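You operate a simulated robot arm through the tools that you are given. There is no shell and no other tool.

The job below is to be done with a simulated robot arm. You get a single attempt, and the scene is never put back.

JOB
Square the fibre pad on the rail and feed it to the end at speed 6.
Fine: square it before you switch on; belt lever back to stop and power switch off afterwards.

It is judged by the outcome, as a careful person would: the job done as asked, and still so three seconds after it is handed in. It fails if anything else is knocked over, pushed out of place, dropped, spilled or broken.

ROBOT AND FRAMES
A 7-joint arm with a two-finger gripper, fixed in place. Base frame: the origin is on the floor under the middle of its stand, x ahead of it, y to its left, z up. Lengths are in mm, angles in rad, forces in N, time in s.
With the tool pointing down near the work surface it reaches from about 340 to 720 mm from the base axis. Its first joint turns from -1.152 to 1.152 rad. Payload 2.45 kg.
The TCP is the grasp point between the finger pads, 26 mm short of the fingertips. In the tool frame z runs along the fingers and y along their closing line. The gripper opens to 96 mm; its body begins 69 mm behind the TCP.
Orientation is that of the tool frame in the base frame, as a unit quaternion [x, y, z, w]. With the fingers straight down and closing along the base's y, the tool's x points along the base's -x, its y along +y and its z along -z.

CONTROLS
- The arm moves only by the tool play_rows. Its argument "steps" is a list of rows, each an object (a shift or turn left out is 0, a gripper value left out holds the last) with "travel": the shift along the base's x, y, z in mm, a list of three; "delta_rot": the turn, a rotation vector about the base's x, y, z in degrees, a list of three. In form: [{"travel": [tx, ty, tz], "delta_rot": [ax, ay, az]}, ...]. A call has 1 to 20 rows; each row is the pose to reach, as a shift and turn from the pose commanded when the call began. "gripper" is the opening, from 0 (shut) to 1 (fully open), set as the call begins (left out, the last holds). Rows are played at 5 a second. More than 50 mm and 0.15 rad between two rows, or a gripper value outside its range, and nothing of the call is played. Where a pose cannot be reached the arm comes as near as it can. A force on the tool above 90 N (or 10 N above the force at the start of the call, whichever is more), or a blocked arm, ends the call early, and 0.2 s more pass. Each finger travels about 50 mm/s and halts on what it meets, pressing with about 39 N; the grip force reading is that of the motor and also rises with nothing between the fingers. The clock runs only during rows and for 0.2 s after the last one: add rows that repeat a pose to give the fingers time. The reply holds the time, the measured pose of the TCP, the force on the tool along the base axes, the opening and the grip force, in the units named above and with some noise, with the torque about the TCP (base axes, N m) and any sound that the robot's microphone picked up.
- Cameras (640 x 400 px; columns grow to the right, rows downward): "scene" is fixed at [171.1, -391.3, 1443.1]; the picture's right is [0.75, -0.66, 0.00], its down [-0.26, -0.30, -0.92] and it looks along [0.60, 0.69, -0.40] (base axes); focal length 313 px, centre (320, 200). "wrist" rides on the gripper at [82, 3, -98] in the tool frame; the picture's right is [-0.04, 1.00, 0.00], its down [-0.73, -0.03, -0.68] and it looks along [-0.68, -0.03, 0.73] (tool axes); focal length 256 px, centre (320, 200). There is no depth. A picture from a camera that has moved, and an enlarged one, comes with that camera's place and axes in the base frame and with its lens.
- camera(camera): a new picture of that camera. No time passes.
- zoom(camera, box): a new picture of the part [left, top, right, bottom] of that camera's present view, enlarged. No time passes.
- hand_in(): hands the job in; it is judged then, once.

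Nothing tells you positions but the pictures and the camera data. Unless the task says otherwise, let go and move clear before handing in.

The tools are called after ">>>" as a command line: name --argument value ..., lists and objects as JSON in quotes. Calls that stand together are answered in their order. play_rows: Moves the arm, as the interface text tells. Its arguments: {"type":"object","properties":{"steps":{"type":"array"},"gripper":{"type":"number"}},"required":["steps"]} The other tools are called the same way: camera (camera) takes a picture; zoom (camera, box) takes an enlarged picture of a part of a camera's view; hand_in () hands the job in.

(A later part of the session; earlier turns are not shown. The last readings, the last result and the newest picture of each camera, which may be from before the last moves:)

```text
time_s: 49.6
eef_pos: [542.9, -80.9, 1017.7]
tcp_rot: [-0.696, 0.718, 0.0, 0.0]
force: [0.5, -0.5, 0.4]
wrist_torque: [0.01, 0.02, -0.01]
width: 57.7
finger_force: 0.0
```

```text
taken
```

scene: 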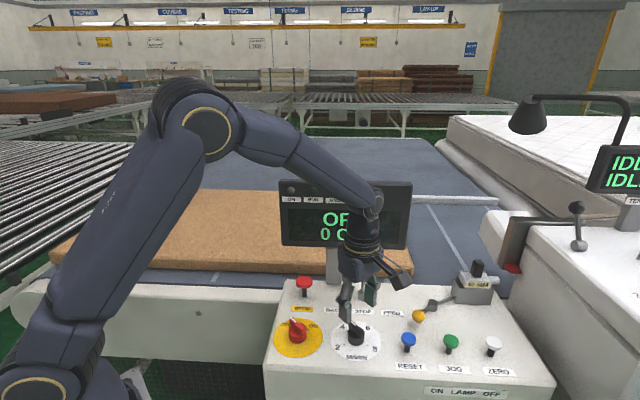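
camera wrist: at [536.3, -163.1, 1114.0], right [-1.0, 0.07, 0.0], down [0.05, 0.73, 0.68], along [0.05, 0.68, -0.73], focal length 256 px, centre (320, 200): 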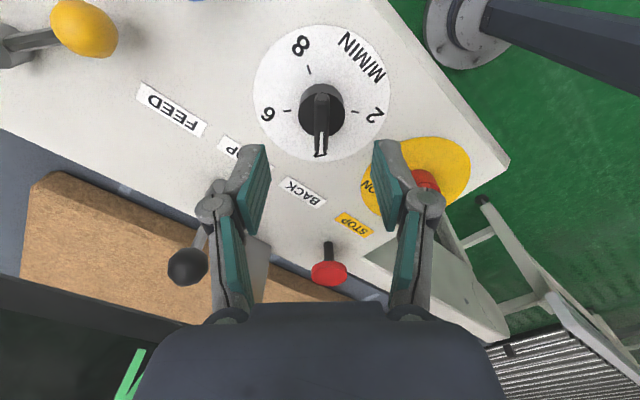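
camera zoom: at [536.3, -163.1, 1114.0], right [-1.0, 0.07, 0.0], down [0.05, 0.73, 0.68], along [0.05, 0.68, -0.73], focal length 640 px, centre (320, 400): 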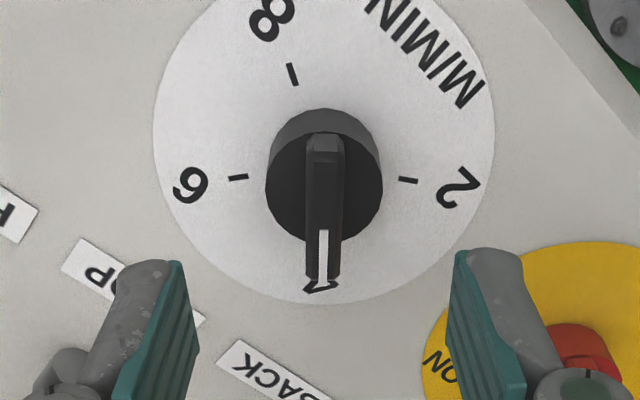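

>>> play_rows --steps '[{"travel": [-1, 0, -15]}, {"travel": [-1, 0, -30]}, {"travel": [-1, 0, -45]}, {"travel": [-1, 0, -45]}]'

>>> play_rows --steps '[{"travel": [0, 0, 0]}, {"travel": [0, 0, 0]}, {"travel": [0, 0, 0]}, {"travel": [0, 0, 0]}, {"travel": [0, 0, 0]}]' --gripper 0

>>> zoom --camera "wrist" --box '[220, 60, 420, 220]'

```text
time_s: 50.6
eef_pos: [541.6, -80.2, 972.4]
tcp_rot: [-0.695, 0.719, 0.0, 0.0]
force: [0.1, -0.2, -0.5]
wrist_torque: [-0.02, -0.02, -0.05]
width: 57.6
finger_force: 0.1
```

```text
time_s: 51.8
eef_pos: [541.3, -80.7, 971.8]
tcp_rot: [-0.695, 0.719, 0.0, 0.0]
force: [1.8, -1.0, -2.0]
wrist_torque: [-0.03, -0.02, -0.03]
width: 9.9
finger_force: 37.4
```

```text
2.50 times, centred on (320, 140) of wrist
camera zoom: at [534.9, -163.2, 1069.2], right [-1.0, 0.07, 0.0], down [0.05, 0.73, 0.68], along [0.05, 0.68, -0.73], focal length 640 px, centre (320, 350)
```

zoom: 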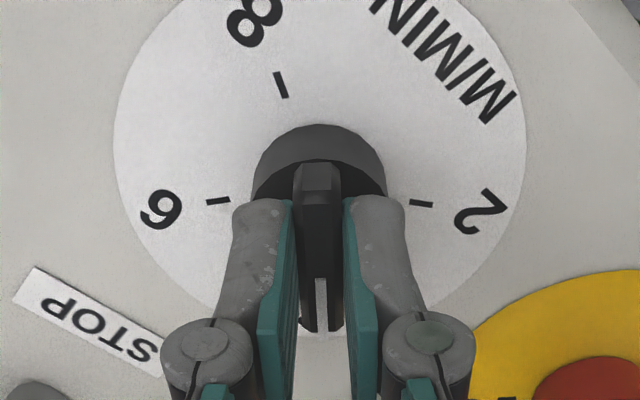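

Gripped with almost no side load. Now I'll turn clockwise about 83° toward 6.

>>> play_rows --steps '[{"delta_rot": [0, 0, -7]}, {"delta_rot": [0, 0, -14]}, {"delta_rot": [0, 0, -21]}, {"delta_rot": [0, 0, -28]}, {"delta_rot": [0, 0, -35]}, {"delta_rot": [0, 0, -42]}, {"delta_rot": [0, 0, -49]}, {"delta_rot": [0, 0, -56]}, {"delta_rot": [0, 0, -63]}, {"delta_rot": [0, 0, -70]}, {"delta_rot": [0, 0, -77]}, {"delta_rot": [0, 0, -83]}, {"delta_rot": [0, 0, -83]}]'

>>> zoom --camera "wrist" --box '[220, 60, 420, 220]'

>>> zoom --camera "scene" --box '[310, 280, 410, 370]'

```text
time_s: 54.6
eef_pos: [542.8, -80.8, 972.1]
tcp_rot: [-0.042, 0.999, -0.001, 0.0]
force: [7.0, -12.1, 5.9]
wrist_torque: [-0.25, -0.68, 0.02]
width: 9.9
finger_force: 36.7
```

```text
2.50 times, centred on (320, 140) of wrist
camera zoom: at [460.0, -86.0, 1069.0], right [-0.04, 1.0, 0.0], down [0.73, 0.03, 0.68], along [0.68, 0.03, -0.73], focal length 640 px, centre (320, 350)
```

zoom: 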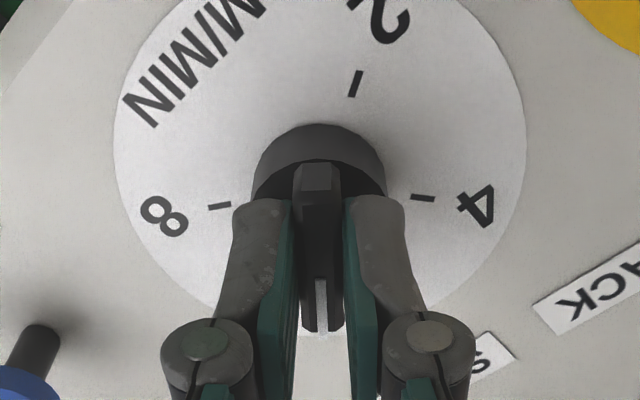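

```text
4.44 times, centred on (360, 325) of scene
camera zoom: at [171.2, -391.6, 1443.0], right [0.75, -0.66, 0.0], down [-0.26, -0.3, -0.92], along [0.6, 0.69, -0.4], focal length 1392 px, centre (142, -356)
```

zoom: 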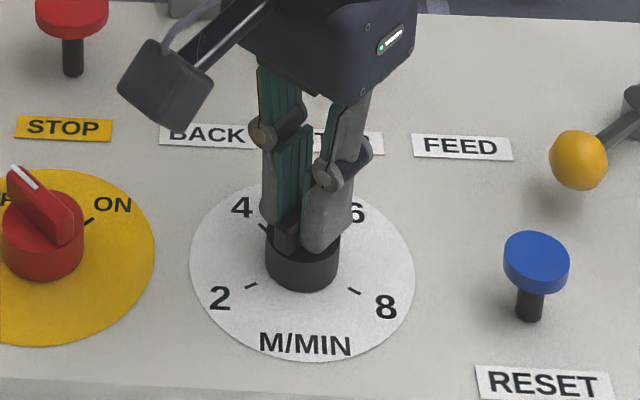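

By the 4 and 8 ticks, the bar now points at 6 within about 1°. I'll release, rise and check.

>>> play_rows --steps '[{"travel": [0, 0, 0]}, {"travel": [0, 0, 0]}, {"travel": [0, 0, 0]}, {"travel": [0, 0, 20]}, {"travel": [0, 0, 50]}, {"travel": [0, 0, 90]}, {"travel": [0, 0, 90]}]' --gripper 0.6

>>> zoom --camera "wrist" --box '[230, 20, 410, 170]'

>>> zoom --camera "scene" --box '[325, 305, 390, 365]'

>>> camera --camera "wrist"

```text
time_s: 56.2
eef_pos: [541.8, -80.9, 1062.6]
tcp_rot: [-0.045, 0.999, 0.0, 0.001]
force: [0.1, -0.4, 0.9]
wrist_torque: [-0.01, -0.01, 0.01]
width: 57.4
finger_force: 0.0
```

```text
2.67 times, centred on (320, 95) of wrist
camera zoom: at [459.6, -85.5, 1160.3], right [-0.05, 1.0, 0.0], down [0.73, 0.03, 0.68], along [0.68, 0.03, -0.73], focal length 683 px, centre (320, 480)
```

zoom: 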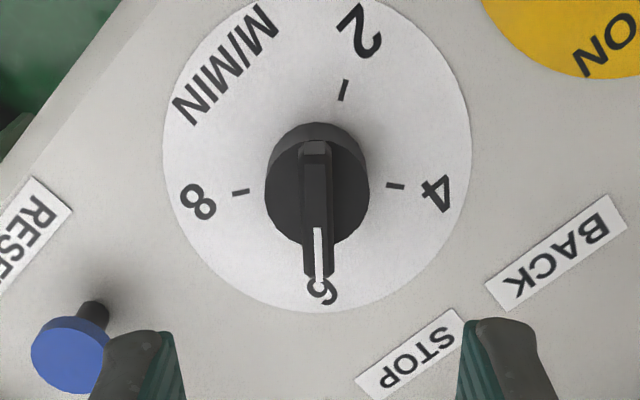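

```text
6.67 times, centred on (358, 335) of scene
camera zoom: at [171.1, -391.3, 1443.1], right [0.75, -0.66, 0.0], down [-0.26, -0.3, -0.92], along [0.6, 0.69, -0.4], focal length 2088 px, centre (70, -700)
```

zoom: 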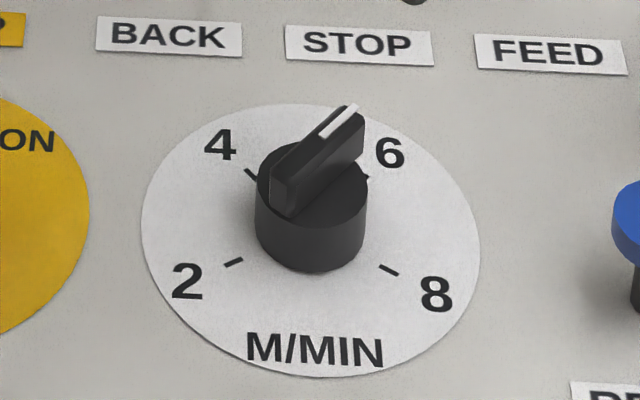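

```text
taken
camera wrist: at [459.6, -85.5, 1160.3], right [-0.05, 1.0, 0.0], down [0.73, 0.03, 0.68], along [0.68, 0.03, -0.73], focal length 256 px, centre (320, 200)
```

wrist: 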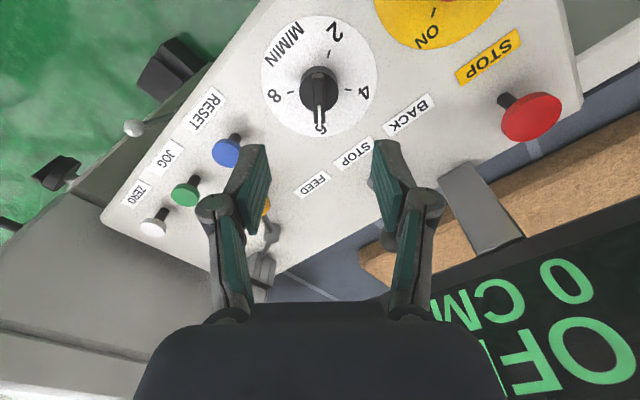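

The pointer is on 6. Next is the power switch. It should be near (457, 4), pointing to OFF, and needs roughly 90° clockwise to ON. I'll hover over it with the hand turned to match.

>>> play_rows --steps '[{"travel": [-7, 7, 0], "delta_rot": [0, 0, 7]}, {"travel": [-14, 14, 0], "delta_rot": [0, 0, 14]}, {"travel": [-21, 21, 0], "delta_rot": [0, 0, 21]}, {"travel": [-28, 28, 0], "delta_rot": [0, 0, 28]}, {"travel": [-35, 35, 0], "delta_rot": [0, 0, 35]}, {"travel": [-42, 42, 0], "delta_rot": [0, 0, 42]}, {"travel": [-49, 49, 0], "delta_rot": [0, 0, 49]}, {"travel": [-56, 56, 0], "delta_rot": [0, 0, 56]}, {"travel": [-63, 63, 0], "delta_rot": [0, 0, 63]}, {"travel": [-70, 70, 0], "delta_rot": [0, 0, 70]}, {"travel": [-77, 77, 0], "delta_rot": [0, 0, 77]}, {"travel": [-85, 85, -20], "delta_rot": [0, 0, 83]}, {"travel": [-85, 85, -40], "delta_rot": [0, 0, 83]}, {"travel": [-85, 85, -40], "delta_rot": [0, 0, 83]}]'

>>> camera --camera "wrist"

>>> zoom --camera "wrist" --box '[220, 40, 420, 200]'

>>> zoom --camera "scene" --box '[260, 230, 420, 370]'

```text
time_s: 59.2
eef_pos: [455.8, 5.8, 1022.0]
tcp_rot: [-0.695, 0.719, 0.0, 0.0]
force: [-0.3, -0.7, 0.0]
wrist_torque: [-0.01, 0.01, -0.03]
width: 57.6
finger_force: 0.0
```

```text
taken
camera wrist: at [450.0, -77.9, 1119.4], right [-1.0, 0.07, 0.0], down [0.05, 0.73, 0.68], along [0.05, 0.68, -0.73], focal length 256 px, centre (320, 200)
```

wrist: 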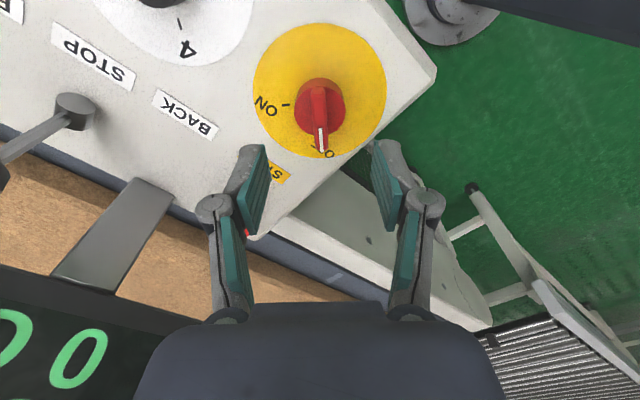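

```text
2.50 times, centred on (320, 120) of wrist
camera zoom: at [450.0, -77.9, 1119.4], right [-1.0, 0.07, 0.0], down [0.05, 0.73, 0.68], along [0.05, 0.68, -0.73], focal length 640 px, centre (320, 400)
```

zoom: 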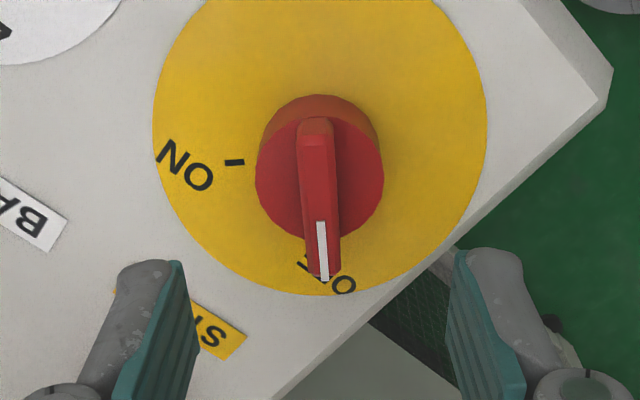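

```text
2.86 times, centred on (340, 300) of scene
camera zoom: at [171.1, -391.3, 1443.1], right [0.75, -0.66, 0.0], down [-0.26, -0.3, -0.92], along [0.6, 0.69, -0.4], focal length 895 px, centre (263, -86)
```

zoom: 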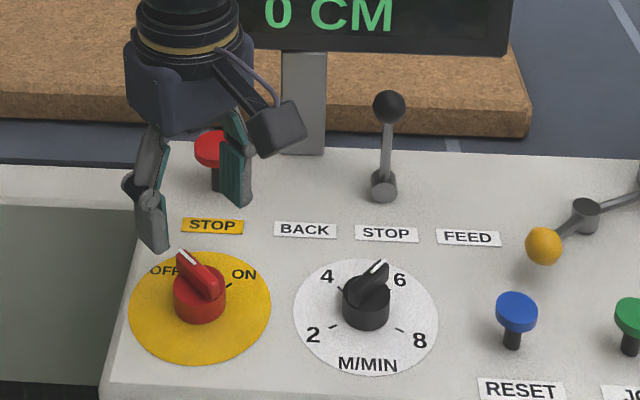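

>>> play_rows --steps '[{"travel": [0.7, -2.3, -15], "delta_rot": [0, 0, 2]}, {"travel": [0.7, -2.3, -30], "delta_rot": [0, 0, 2]}, {"travel": [0.7, -2.3, -42], "delta_rot": [0, 0, 2]}, {"travel": [0.7, -2.3, -50], "delta_rot": [0, 0, 2]}, {"travel": [0.7, -2.3, -50], "delta_rot": [0, 0, 2]}]'

>>> zoom --camera "wrist" --box '[220, 80, 420, 240]'

>>> zoom --camera "scene" --box '[250, 270, 370, 370]'

```text
time_s: 60.4
eef_pos: [457.7, 3.7, 971.5]
tcp_rot: [-0.707, 0.707, 0.0, -0.001]
force: [0.4, -0.5, 0.9]
wrist_torque: [0.01, 0.01, 0.03]
width: 57.5
finger_force: 0.0
```

```text
2.50 times, centred on (320, 160) of wrist
camera zoom: at [453.9, -80.0, 1068.6], right [-1.0, 0.04, 0.0], down [0.03, 0.73, 0.68], along [0.03, 0.68, -0.73], focal length 640 px, centre (320, 300)
```

zoom: 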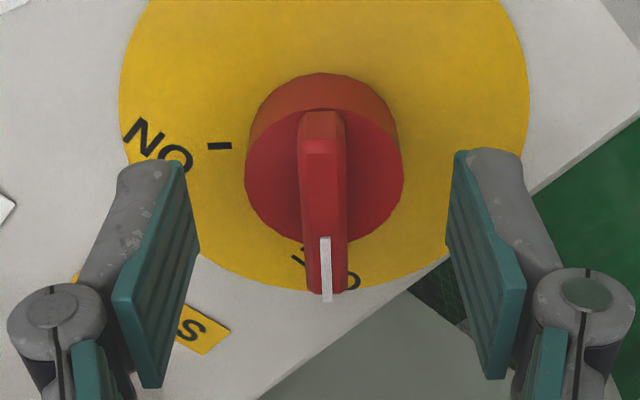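

```text
4.00 times, centred on (310, 320) of scene
camera zoom: at [171.1, -391.3, 1443.1], right [0.75, -0.66, 0.0], down [-0.26, -0.3, -0.92], along [0.6, 0.69, -0.4], focal length 1253 px, centre (360, -280)
```

zoom: 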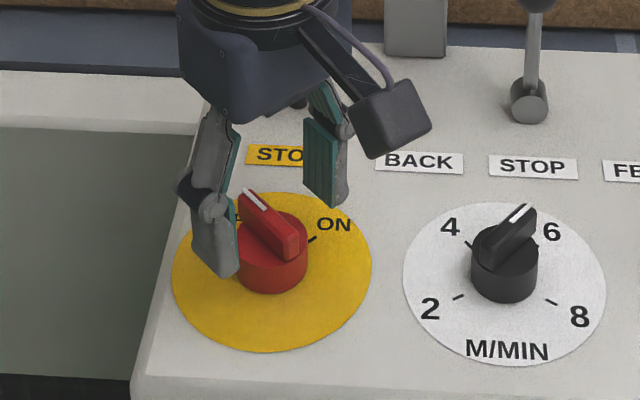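

The fingers straddle the red bar, the pad is square, and the lever is at STOP. I'll grip and turn clockwise to ON.

>>> play_rows --steps '[{"travel": [0, 0, 0]}, {"travel": [0, 0, 0]}, {"travel": [0, 0, 0]}, {"travel": [0, 0, 0]}, {"travel": [0, 0, 0]}]' --gripper 0

>>> zoom --camera "wrist" --box '[220, 80, 420, 240]'

```text
time_s: 61.6
eef_pos: [455.8, 4.2, 971.8]
tcp_rot: [-0.707, 0.707, 0.0, -0.001]
force: [-8.7, 0.3, 2.7]
wrist_torque: [-0.05, 0.24, -0.01]
width: 10.0
finger_force: 37.0
```

```text
2.50 times, centred on (320, 160) of wrist
camera zoom: at [453.2, -80.0, 1068.7], right [-1.0, 0.04, 0.0], down [0.03, 0.73, 0.68], along [0.03, 0.68, -0.73], focal length 640 px, centre (320, 300)
```

zoom: 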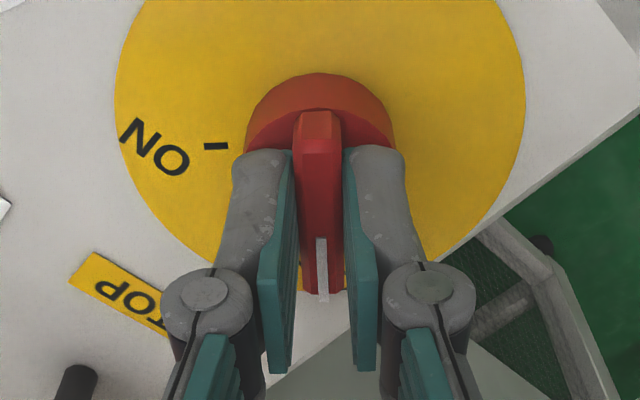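

>>> play_rows --steps '[{"travel": [-1, 0, 0], "delta_rot": [0, 0, -7]}, {"travel": [-1, 0, 0], "delta_rot": [0, 0, -14]}, {"travel": [-1, 0, 0], "delta_rot": [0, 0, -21]}, {"travel": [-1, 0, 0], "delta_rot": [0, 0, -28]}, {"travel": [-1, 0, 0], "delta_rot": [0, 0, -35]}, {"travel": [-1, 0, 0], "delta_rot": [0, 0, -42]}, {"travel": [-1, 0, 0], "delta_rot": [0, 0, -49]}, {"travel": [-1, 0, 0], "delta_rot": [0, 0, -56]}, {"travel": [-1, 0, 0], "delta_rot": [0, 0, -63]}, {"travel": [-1, 0, 0], "delta_rot": [0, 0, -70]}, {"travel": [-1, 0, 0], "delta_rot": [0, 0, -77]}, {"travel": [-1, 0, 0], "delta_rot": [0, 0, -84]}, {"travel": [-1, 0, 0], "delta_rot": [0, 0, -84]}]'

>>> zoom --camera "wrist" --box '[220, 80, 420, 240]'

>>> camera --camera "scene"

>>> zoom --camera "scene" --box '[270, 170, 430, 270]'

```text
time_s: 64.4
eef_pos: [455.4, 4.9, 971.1]
tcp_rot: [-0.051, 0.999, 0.001, -0.001]
force: [-3.0, 13.5, -13.6]
wrist_torque: [0.33, -0.27, -0.03]
width: 10.1
finger_force: 37.4
```

```text
2.50 times, centred on (320, 160) of wrist
camera zoom: at [374.2, -3.1, 1068.8], right [-0.06, 1.0, 0.0], down [0.73, 0.05, 0.68], along [0.68, 0.04, -0.73], focal length 640 px, centre (320, 300)
```

zoom: 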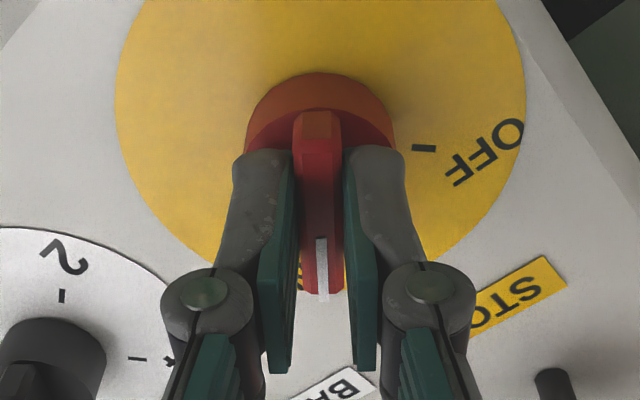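

```text
taken
```

scene: 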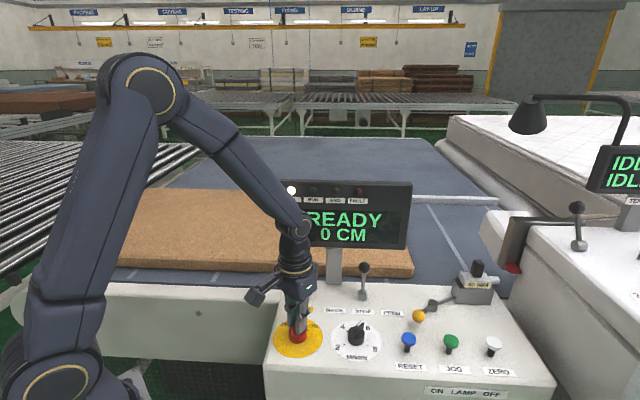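

```text
4.00 times, centred on (350, 220) of scene
camera zoom: at [171.3, -390.9, 1443.1], right [0.75, -0.66, 0.0], down [-0.26, -0.3, -0.92], along [0.6, 0.69, -0.4], focal length 1253 px, centre (200, 120)
```

zoom: 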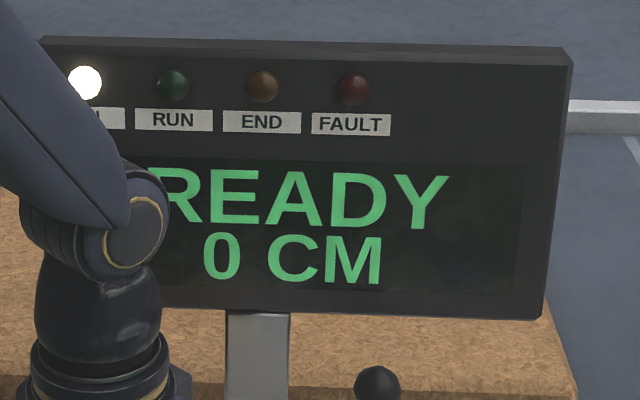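

The display reads READY with the ON lamp lit, so the power is on. I'll release the knob, rise, and turn the hand to 45° for the belt lever, whose ball is at about (640, −8, 1013).

>>> play_rows --steps '[{"travel": [0, 0, 0]}, {"travel": [0, 0, 0]}, {"travel": [0, 0, 0]}, {"travel": [0, 0, 20]}, {"travel": [0, 0, 60]}, {"travel": [0, 0, 100]}, {"travel": [0, 0, 125], "delta_rot": [0, 0, 6.5]}, {"travel": [0, 0, 125], "delta_rot": [0, 0, 13]}, {"travel": [0, 0, 125], "delta_rot": [0, 0, 19.5]}, {"travel": [0, 0, 125], "delta_rot": [0, 0, 26]}, {"travel": [0, 0, 125], "delta_rot": [0, 0, 32.5]}, {"travel": [0, 0, 125], "delta_rot": [0, 0, 39]}, {"travel": [0, 0, 125], "delta_rot": [0, 0, 39]}]' --gripper 0.6

>>> camera --camera "wrist"

>>> camera --camera "scene"

```text
time_s: 67.2
eef_pos: [456.0, 4.4, 1096.5]
tcp_rot: [-0.384, 0.923, 0.0, 0.0]
force: [-0.1, -0.5, -0.3]
wrist_torque: [0.01, 0.0, 0.0]
width: 57.7
finger_force: 0.0
```

```text
taken
camera wrist: at [396.0, -54.2, 1193.8], right [-0.68, 0.73, 0.0], down [0.54, 0.5, 0.68], along [0.5, 0.46, -0.73], focal length 256 px, centre (320, 200)
```

wrist: 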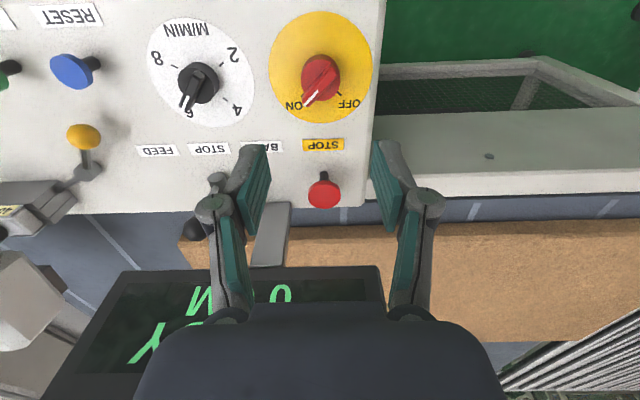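

```text
taken
```

scene: 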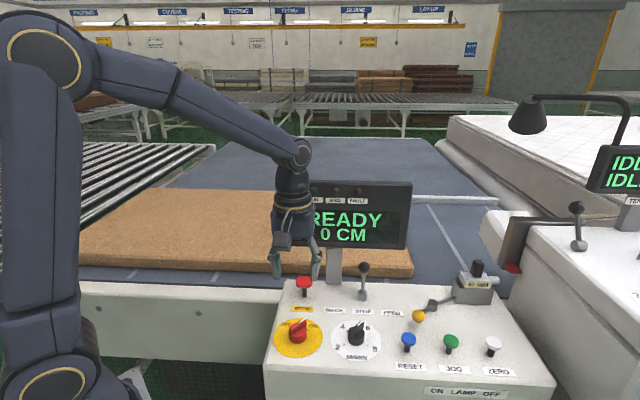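

>>> play_rows --steps '[{"travel": [30, -5, 0], "delta_rot": [3, -3, 0]}, {"travel": [60, -10, 0], "delta_rot": [6, -6, 0]}, {"travel": [95, -15, 0], "delta_rot": [9, -9, 0]}, {"travel": [130, -21, 0], "delta_rot": [10.6, -10.6, 0]}, {"travel": [155, -25, 0], "delta_rot": [10.6, -10.6, 0]}, {"travel": [170, -28, -5], "delta_rot": [10.6, -10.6, 0]}, {"travel": [170, -28, -5], "delta_rot": [10.6, -10.6, 0]}]'

>>> camera --camera "wrist"

>>> camera --camera "scene"

>>> zoom --camera "scene" --box '[270, 150, 440, 310]'

```text
time_s: 68.8
eef_pos: [625.5, -27.2, 1092.3]
tcp_rot: [-0.379, 0.916, 0.05, 0.121]
force: [-0.4, 0.1, -0.2]
wrist_torque: [0.02, 0.0, 0.01]
width: 57.2
finger_force: 0.0
```

```text
taken
camera wrist: at [549.4, -98.5, 1163.6], right [-0.68, 0.73, 0.01], down [0.4, 0.36, 0.85], along [0.62, 0.58, -0.53], focal length 256 px, centre (320, 200)
```

wrist: 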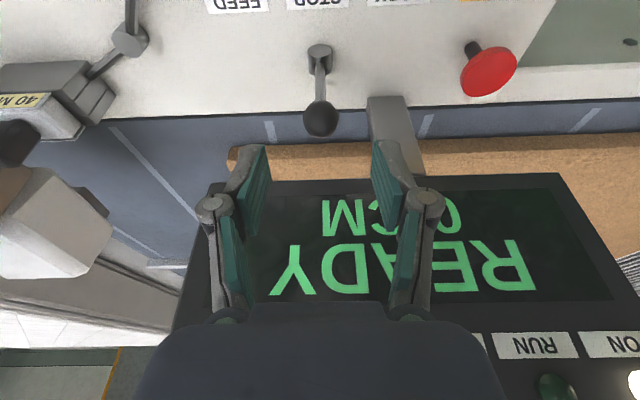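

```text
taken
```

scene: 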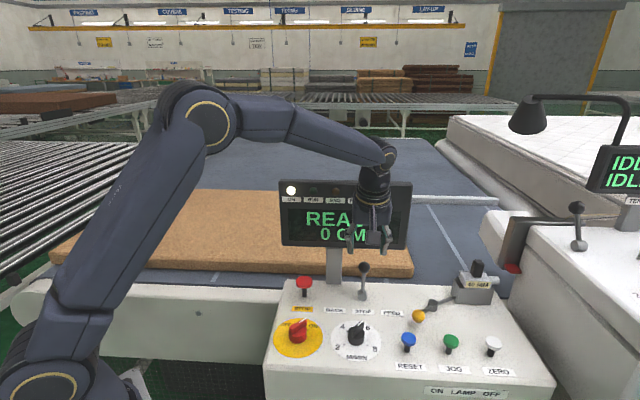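

```text
2.50 times, centred on (355, 230) of scene
camera zoom: at [171.1, -391.3, 1443.1], right [0.75, -0.66, 0.0], down [-0.26, -0.3, -0.92], along [0.6, 0.69, -0.4], focal length 783 px, centre (232, 125)
```

zoom: 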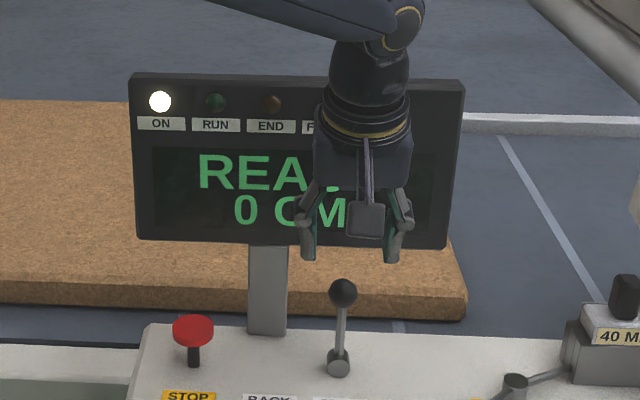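

The wrist view shows READY clearly and the lever ball centred between the fingers. I'll come down around the ball with the fingers open, then narrow them into a loose cage.

>>> play_rows --steps '[{"travel": [4, 4, -20]}, {"travel": [8, 8.5, -40]}, {"travel": [12, 13, -60]}, {"travel": [15.5, 17.5, -78]}, {"travel": [15.5, 17.5, -78]}]'

>>> camera --camera "wrist"

>>> zoom --camera "scene" --box '[270, 150, 440, 310]'

```text
time_s: 70.0
eef_pos: [640.7, -8.1, 1013.6]
tcp_rot: [-0.38, 0.916, 0.049, 0.12]
force: [-1.4, 0.5, -0.3]
wrist_torque: [-0.02, 0.01, 0.01]
width: 57.5
finger_force: 0.1
```

```text
taken
camera wrist: at [564.8, -80.8, 1085.8], right [-0.68, 0.73, 0.01], down [0.4, 0.36, 0.85], along [0.62, 0.58, -0.53], focal length 256 px, centre (320, 200)
```

wrist: 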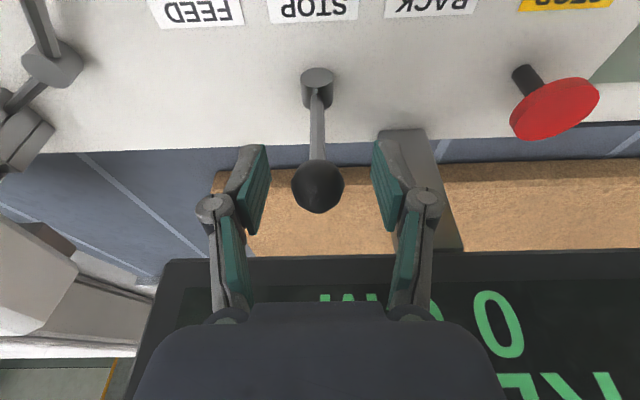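

```text
2.50 times, centred on (355, 230) of scene
camera zoom: at [171.1, -391.3, 1443.1], right [0.75, -0.66, 0.0], down [-0.26, -0.3, -0.92], along [0.6, 0.69, -0.4], focal length 783 px, centre (232, 125)
```

zoom: 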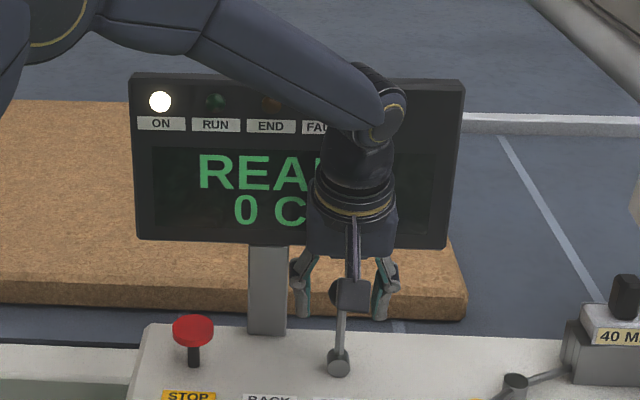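

>>> play_rows --steps '[{"travel": [0, 0, 0]}, {"travel": [0, 0, 0]}, {"travel": [0, 0, 0]}]' --gripper 0.38

>>> zoom --camera "wrist" --box '[220, 80, 420, 240]'

>>> zoom --camera "wrist" --box '[400, 240, 640, 400]'

```text
time_s: 70.8
eef_pos: [640.6, -9.0, 1013.2]
tcp_rot: [-0.38, 0.916, 0.05, 0.121]
force: [0.1, -0.2, -0.5]
wrist_torque: [0.04, 0.02, 0.03]
width: 36.4
finger_force: 0.1
```

```text
2.50 times, centred on (320, 160) of wrist
camera zoom: at [564.7, -81.0, 1086.0], right [-0.68, 0.73, 0.01], down [0.4, 0.36, 0.85], along [0.62, 0.58, -0.53], focal length 640 px, centre (320, 300)
```

zoom: 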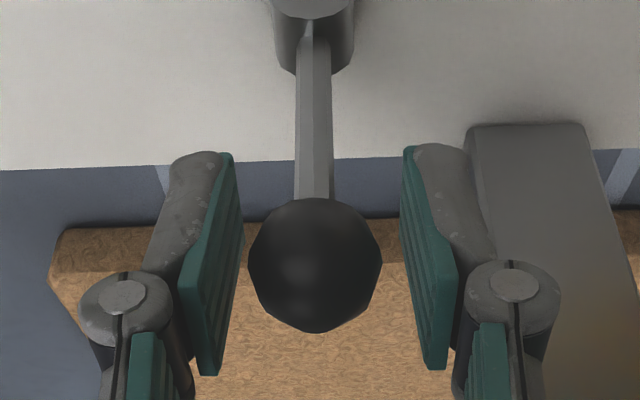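

```text
2.50 times, centred on (520, 320) of wrist
camera zoom: at [564.7, -81.0, 1086.0], right [-0.68, 0.73, 0.01], down [0.4, 0.36, 0.85], along [0.62, 0.58, -0.53], focal length 640 px, centre (-180, -100)
```

zoom: 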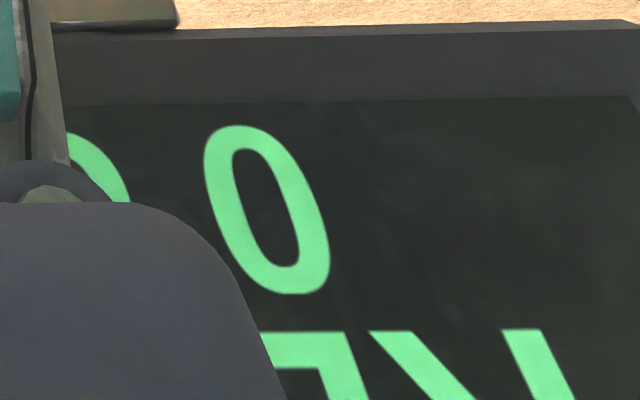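

Now I'll move the lever toward FEED (the +U direction) in small steps and watch the display.

>>> play_rows --steps '[{"travel": [4.2, -4.2, 0]}, {"travel": [8.5, -8.5, -1]}, {"travel": [12.7, -12.7, -1.5]}, {"travel": [17, -17, -3]}, {"travel": [21.2, -21.2, -4]}]'

>>> camera --camera "wrist"

>>> zoom --camera "scene" --box '[270, 150, 440, 310]'

```text
time_s: 72.0
eef_pos: [662.3, -29.2, 1009.0]
tcp_rot: [-0.379, 0.916, 0.051, 0.12]
force: [-0.4, -0.3, 0.1]
wrist_torque: [0.01, 0.01, 0.01]
width: 36.7
finger_force: 0.3
```

```text
taken
camera wrist: at [586.4, -102.3, 1082.1], right [-0.68, 0.73, 0.01], down [0.4, 0.36, 0.85], along [0.62, 0.58, -0.53], focal length 256 px, centre (320, 200)
```

wrist: 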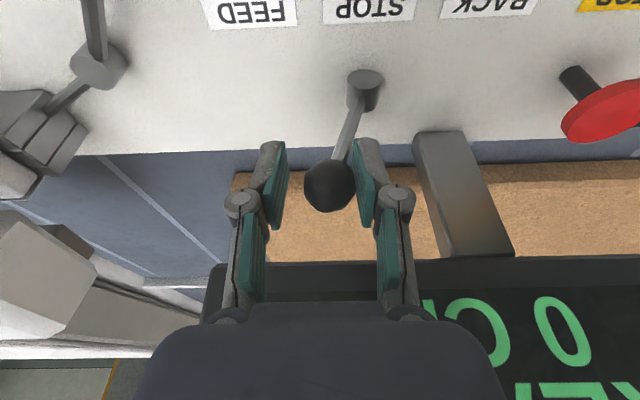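

```text
2.50 times, centred on (355, 230) of scene
camera zoom: at [171.1, -391.3, 1443.1], right [0.75, -0.66, 0.0], down [-0.26, -0.3, -0.92], along [0.6, 0.69, -0.4], focal length 783 px, centre (232, 125)
```

zoom: 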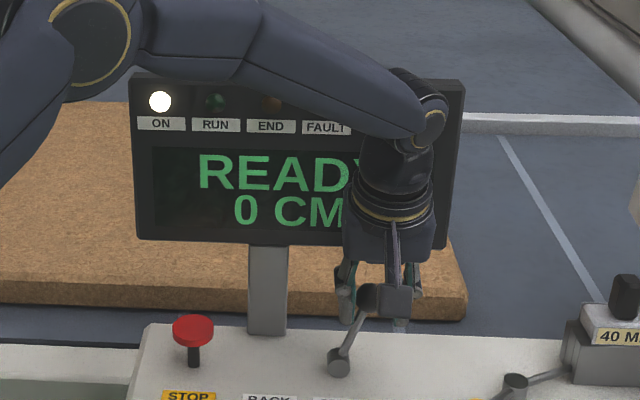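

>>> play_rows --steps '[{"travel": [3.5, -3.5, -1.5]}, {"travel": [7, -7, -3.5]}]'

>>> zoom --camera "scene" --box '[270, 150, 440, 310]'

```text
time_s: 72.6
eef_pos: [668.8, -35.3, 1005.6]
tcp_rot: [-0.379, 0.916, 0.05, 0.12]
force: [1.5, -0.4, -5.7]
wrist_torque: [-0.14, -0.01, -0.08]
width: 36.3
finger_force: 0.0
```

```text
2.50 times, centred on (355, 230) of scene
camera zoom: at [171.1, -391.3, 1443.1], right [0.75, -0.66, 0.0], down [-0.26, -0.3, -0.92], along [0.6, 0.69, -0.4], focal length 783 px, centre (232, 125)
```

zoom: 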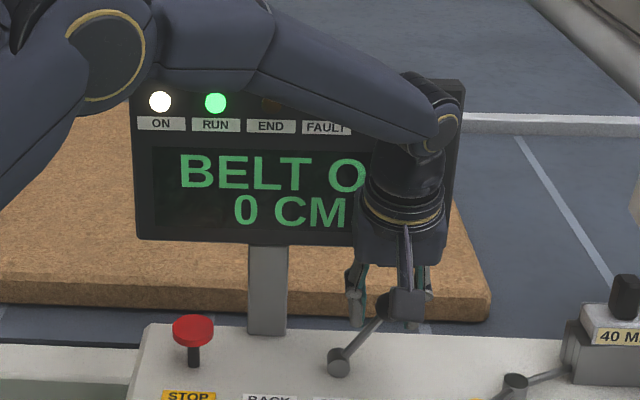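

The display reads BELT ON with the RUN lamp lit and the pad is advancing. I'll hold the lever here and monitor.

>>> play_rows --steps '[{"travel": [0, 0, 0]}, {"travel": [0, 0, 0]}]'

>>> camera --camera "scene"

>>> zoom --camera "scene" --box '[270, 150, 440, 310]'

>>> camera --camera "wrist"

```text
time_s: 73.2
eef_pos: [669.6, -36.1, 1006.2]
tcp_rot: [-0.379, 0.916, 0.049, 0.121]
force: [1.5, -1.4, -0.5]
wrist_torque: [0.02, -0.02, 0.01]
width: 37.6
finger_force: 0.7
```

```text
taken
```

scene: 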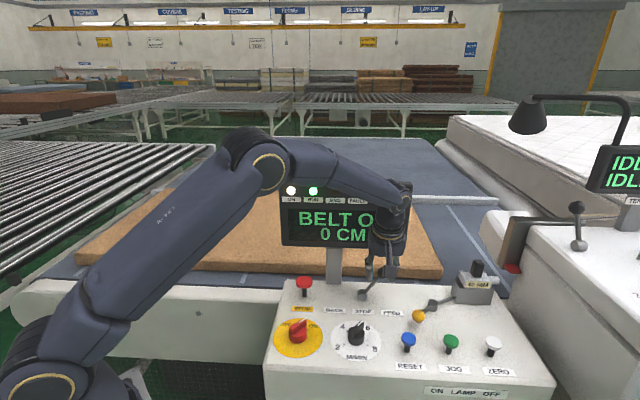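

```text
2.50 times, centred on (355, 230) of scene
camera zoom: at [171.2, -391.3, 1443.0], right [0.75, -0.66, 0.0], down [-0.26, -0.3, -0.92], along [0.6, 0.69, -0.4], focal length 783 px, centre (232, 125)
```

zoom: 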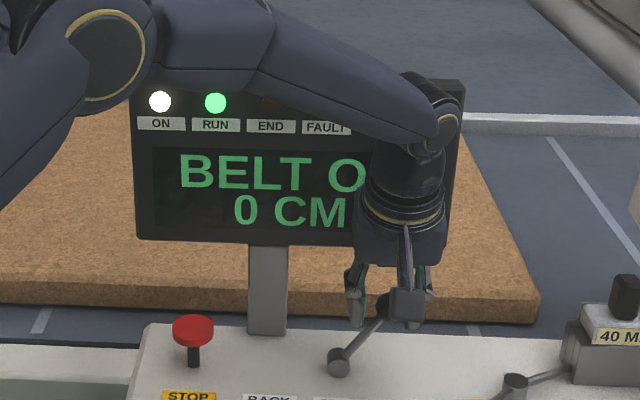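

```text
taken
camera wrist: at [593.3, -108.9, 1079.1], right [-0.68, 0.73, 0.01], down [0.4, 0.36, 0.85], along [0.62, 0.58, -0.53], focal length 256 px, centre (320, 200)
```

wrist: 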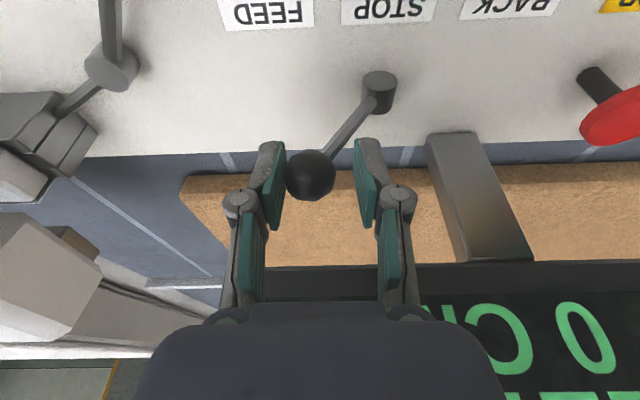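

>>> play_rows --steps '[{"travel": [0, 0, 0]}, {"travel": [0, 0, 0]}, {"travel": [0, 0, 0]}]'

>>> camera --camera "scene"

>>> zoom --camera "scene" --box '[270, 150, 440, 310]'

>>> zoom --camera "scene" --box '[400, 180, 560, 300]'

```text
time_s: 74.0
eef_pos: [669.9, -36.4, 1006.5]
tcp_rot: [-0.379, 0.916, 0.05, 0.12]
force: [0.5, -1.1, -0.1]
wrist_torque: [-0.01, 0.0, -0.02]
width: 37.4
finger_force: 0.8
```

```text
taken
```

scene: 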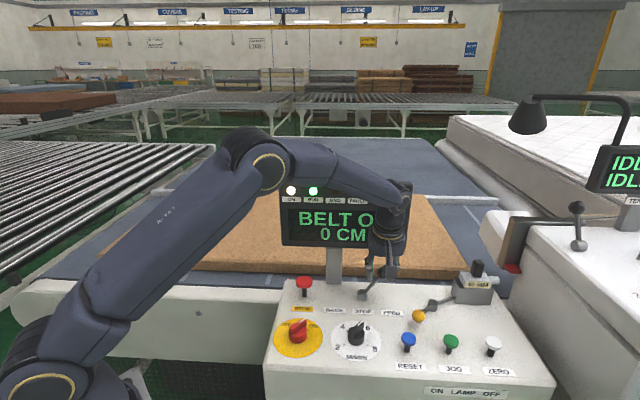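

```text
2.50 times, centred on (355, 230) of scene
camera zoom: at [171.2, -391.4, 1443.0], right [0.75, -0.66, 0.0], down [-0.26, -0.3, -0.92], along [0.6, 0.69, -0.4], focal length 783 px, centre (232, 125)
```

zoom: 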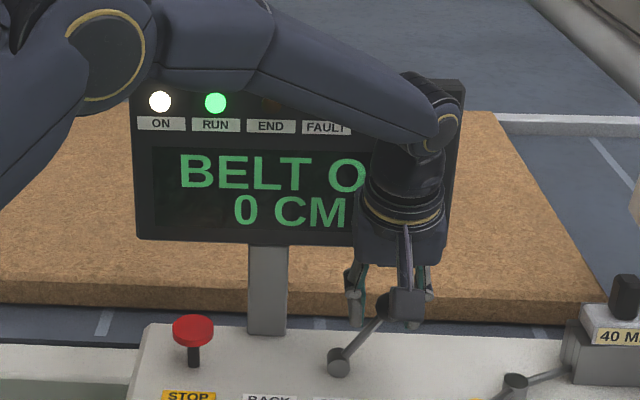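

```text
3.33 times, centred on (480, 240) of scene
camera zoom: at [171.2, -391.4, 1443.0], right [0.75, -0.66, 0.0], down [-0.26, -0.3, -0.92], along [0.6, 0.69, -0.4], focal length 1044 px, centre (-213, 67)
```

zoom: 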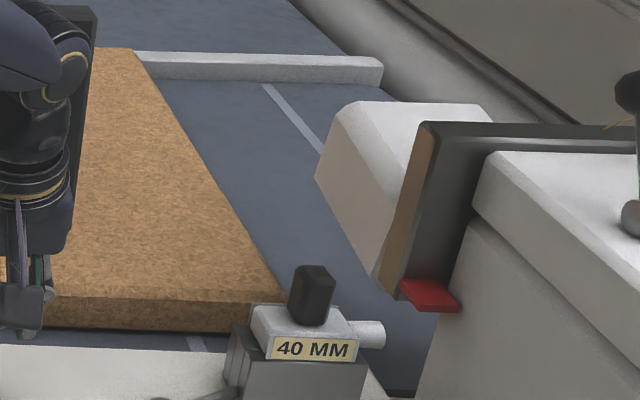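

>>> play_rows --steps '[{"travel": [0, 0, 0]}, {"travel": [0, 0, 0]}]'

>>> zoom --camera "scene" --box '[270, 150, 440, 310]'

>>> zoom --camera "scene" --box '[400, 180, 560, 300]'

```text
time_s: 74.6
eef_pos: [669.7, -35.6, 1004.7]
tcp_rot: [-0.379, 0.916, 0.049, 0.121]
force: [0.7, -1.9, -1.1]
wrist_torque: [-0.02, -0.01, -0.01]
width: 37.4
finger_force: 1.1
```

```text
2.50 times, centred on (355, 230) of scene
camera zoom: at [171.2, -391.4, 1443.0], right [0.75, -0.66, 0.0], down [-0.26, -0.3, -0.92], along [0.6, 0.69, -0.4], focal length 783 px, centre (232, 125)
```

zoom: 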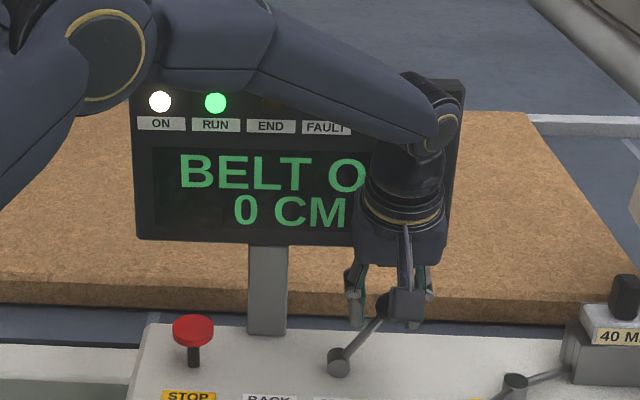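

```text
3.33 times, centred on (480, 240) of scene
camera zoom: at [171.2, -391.4, 1443.0], right [0.75, -0.66, 0.0], down [-0.26, -0.3, -0.92], along [0.6, 0.69, -0.4], focal length 1044 px, centre (-213, 67)
```

zoom: 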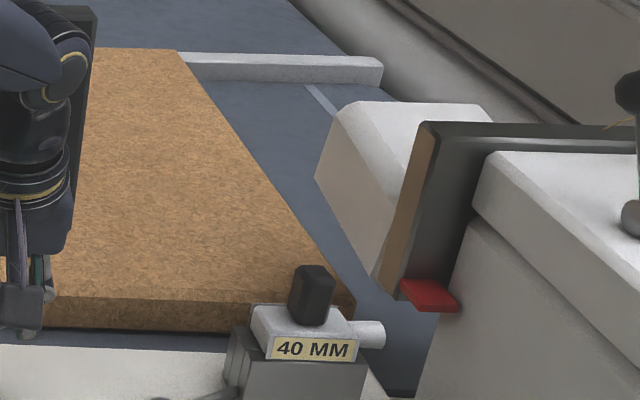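

>>> play_rows --steps '[{"travel": [0, 0, 0]}, {"travel": [0, 0, 0]}]'

>>> zoom --camera "scene" --box '[270, 150, 440, 310]'

>>> zoom --camera "scene" --box '[400, 180, 560, 300]'

```text
time_s: 75.2
eef_pos: [670.1, -36.2, 1008.3]
tcp_rot: [-0.379, 0.916, 0.05, 0.12]
force: [0.2, -1.4, -0.2]
wrist_torque: [0.0, 0.02, -0.03]
width: 37.8
finger_force: 1.4
```

```text
2.50 times, centred on (355, 230) of scene
camera zoom: at [171.2, -391.4, 1443.0], right [0.75, -0.66, 0.0], down [-0.26, -0.3, -0.92], along [0.6, 0.69, -0.4], focal length 783 px, centre (232, 125)
```

zoom: 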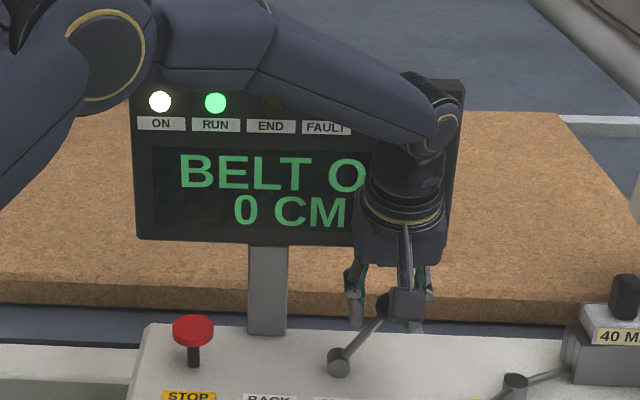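

```text
3.33 times, centred on (480, 240) of scene
camera zoom: at [171.2, -391.4, 1443.0], right [0.75, -0.66, 0.0], down [-0.26, -0.3, -0.92], along [0.6, 0.69, -0.4], focal length 1044 px, centre (-213, 67)
```

zoom: 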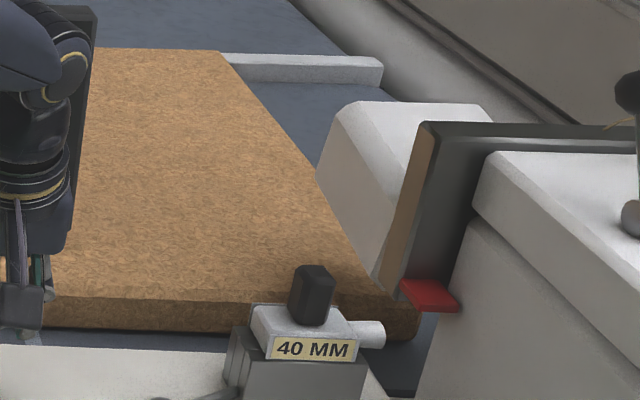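

>>> play_rows --steps '[{"travel": [0, 0, 0]}]'

>>> camera --camera "scene"

>>> zoom --camera "scene" --box '[270, 150, 440, 310]'

>>> zoom --camera "scene" --box '[400, 180, 560, 300]'

```text
time_s: 75.6
eef_pos: [668.8, -36.8, 1006.4]
tcp_rot: [-0.379, 0.916, 0.049, 0.121]
force: [1.3, -1.8, -0.2]
wrist_torque: [-0.01, -0.01, 0.0]
width: 37.6
finger_force: 0.8
```

```text
taken
```

scene: 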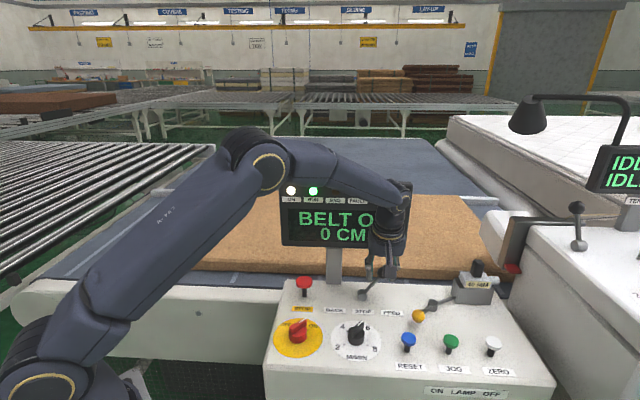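

```text
2.50 times, centred on (355, 230) of scene
camera zoom: at [171.2, -391.4, 1443.0], right [0.75, -0.66, 0.0], down [-0.26, -0.3, -0.92], along [0.6, 0.69, -0.4], focal length 783 px, centre (232, 125)
```

zoom: 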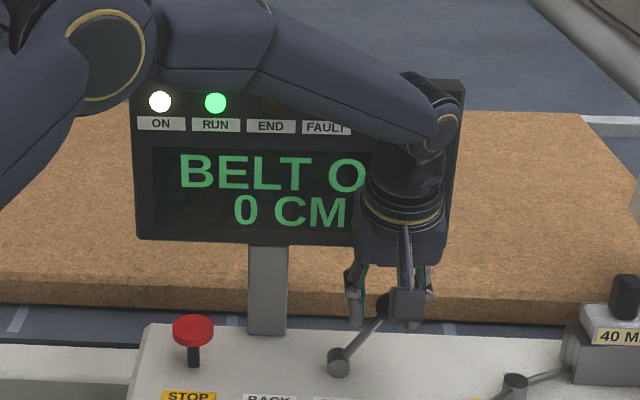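

```text
3.33 times, centred on (480, 240) of scene
camera zoom: at [171.2, -391.4, 1443.0], right [0.75, -0.66, 0.0], down [-0.26, -0.3, -0.92], along [0.6, 0.69, -0.4], focal length 1044 px, centre (-213, 67)
```

zoom: 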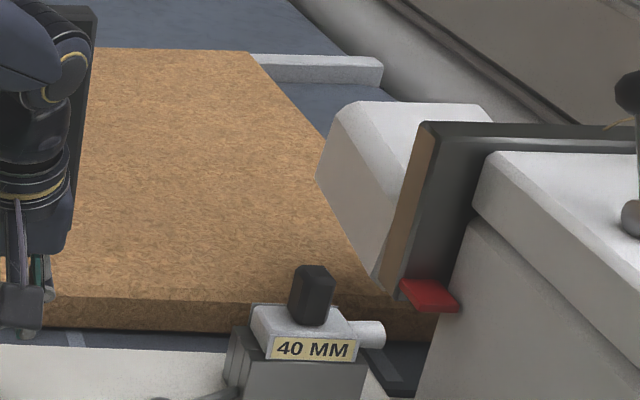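

>>> play_rows --steps '[{"travel": [0, 0, 0]}]'

>>> zoom --camera "scene" --box '[270, 150, 440, 310]'

>>> zoom --camera "scene" --box '[400, 180, 560, 300]'

>>> camera --camera "wrist"

```text
time_s: 76.0
eef_pos: [669.4, -36.7, 1005.5]
tcp_rot: [-0.38, 0.916, 0.049, 0.121]
force: [1.6, -1.9, -0.8]
wrist_torque: [-0.01, 0.03, 0.0]
width: 37.9
finger_force: 1.1
```

```text
2.50 times, centred on (355, 230) of scene
camera zoom: at [171.2, -391.4, 1443.0], right [0.75, -0.66, 0.0], down [-0.26, -0.3, -0.92], along [0.6, 0.69, -0.4], focal length 783 px, centre (232, 125)
```

zoom: 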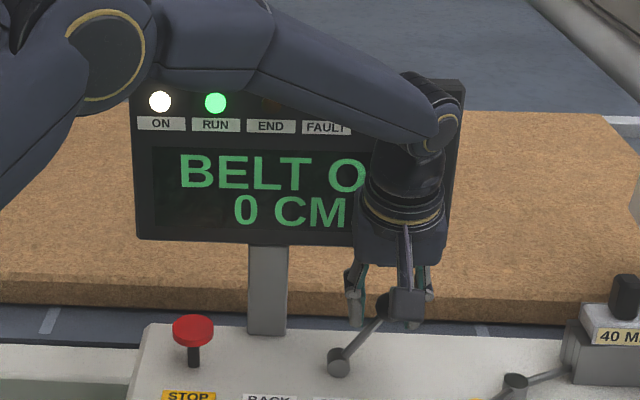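

```text
3.33 times, centred on (480, 240) of scene
camera zoom: at [171.2, -391.4, 1443.0], right [0.75, -0.66, 0.0], down [-0.26, -0.3, -0.92], along [0.6, 0.69, -0.4], focal length 1044 px, centre (-213, 67)
```

zoom: 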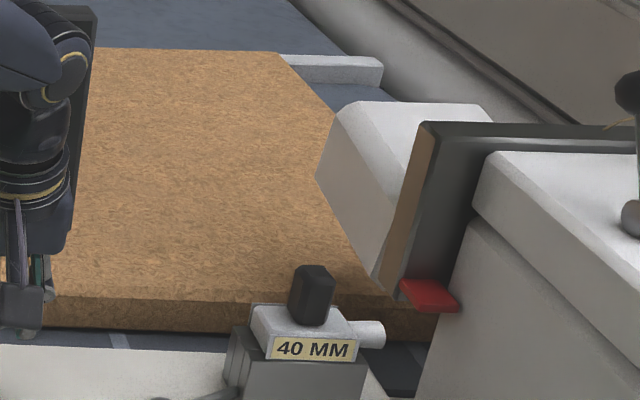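

```text
taken
camera wrist: at [593.3, -108.8, 1079.1], right [-0.68, 0.73, 0.01], down [0.4, 0.36, 0.85], along [0.62, 0.58, -0.53], focal length 256 px, centre (320, 200)
```

wrist: 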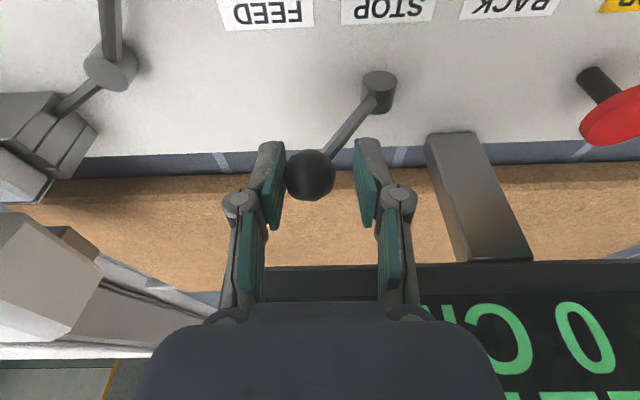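

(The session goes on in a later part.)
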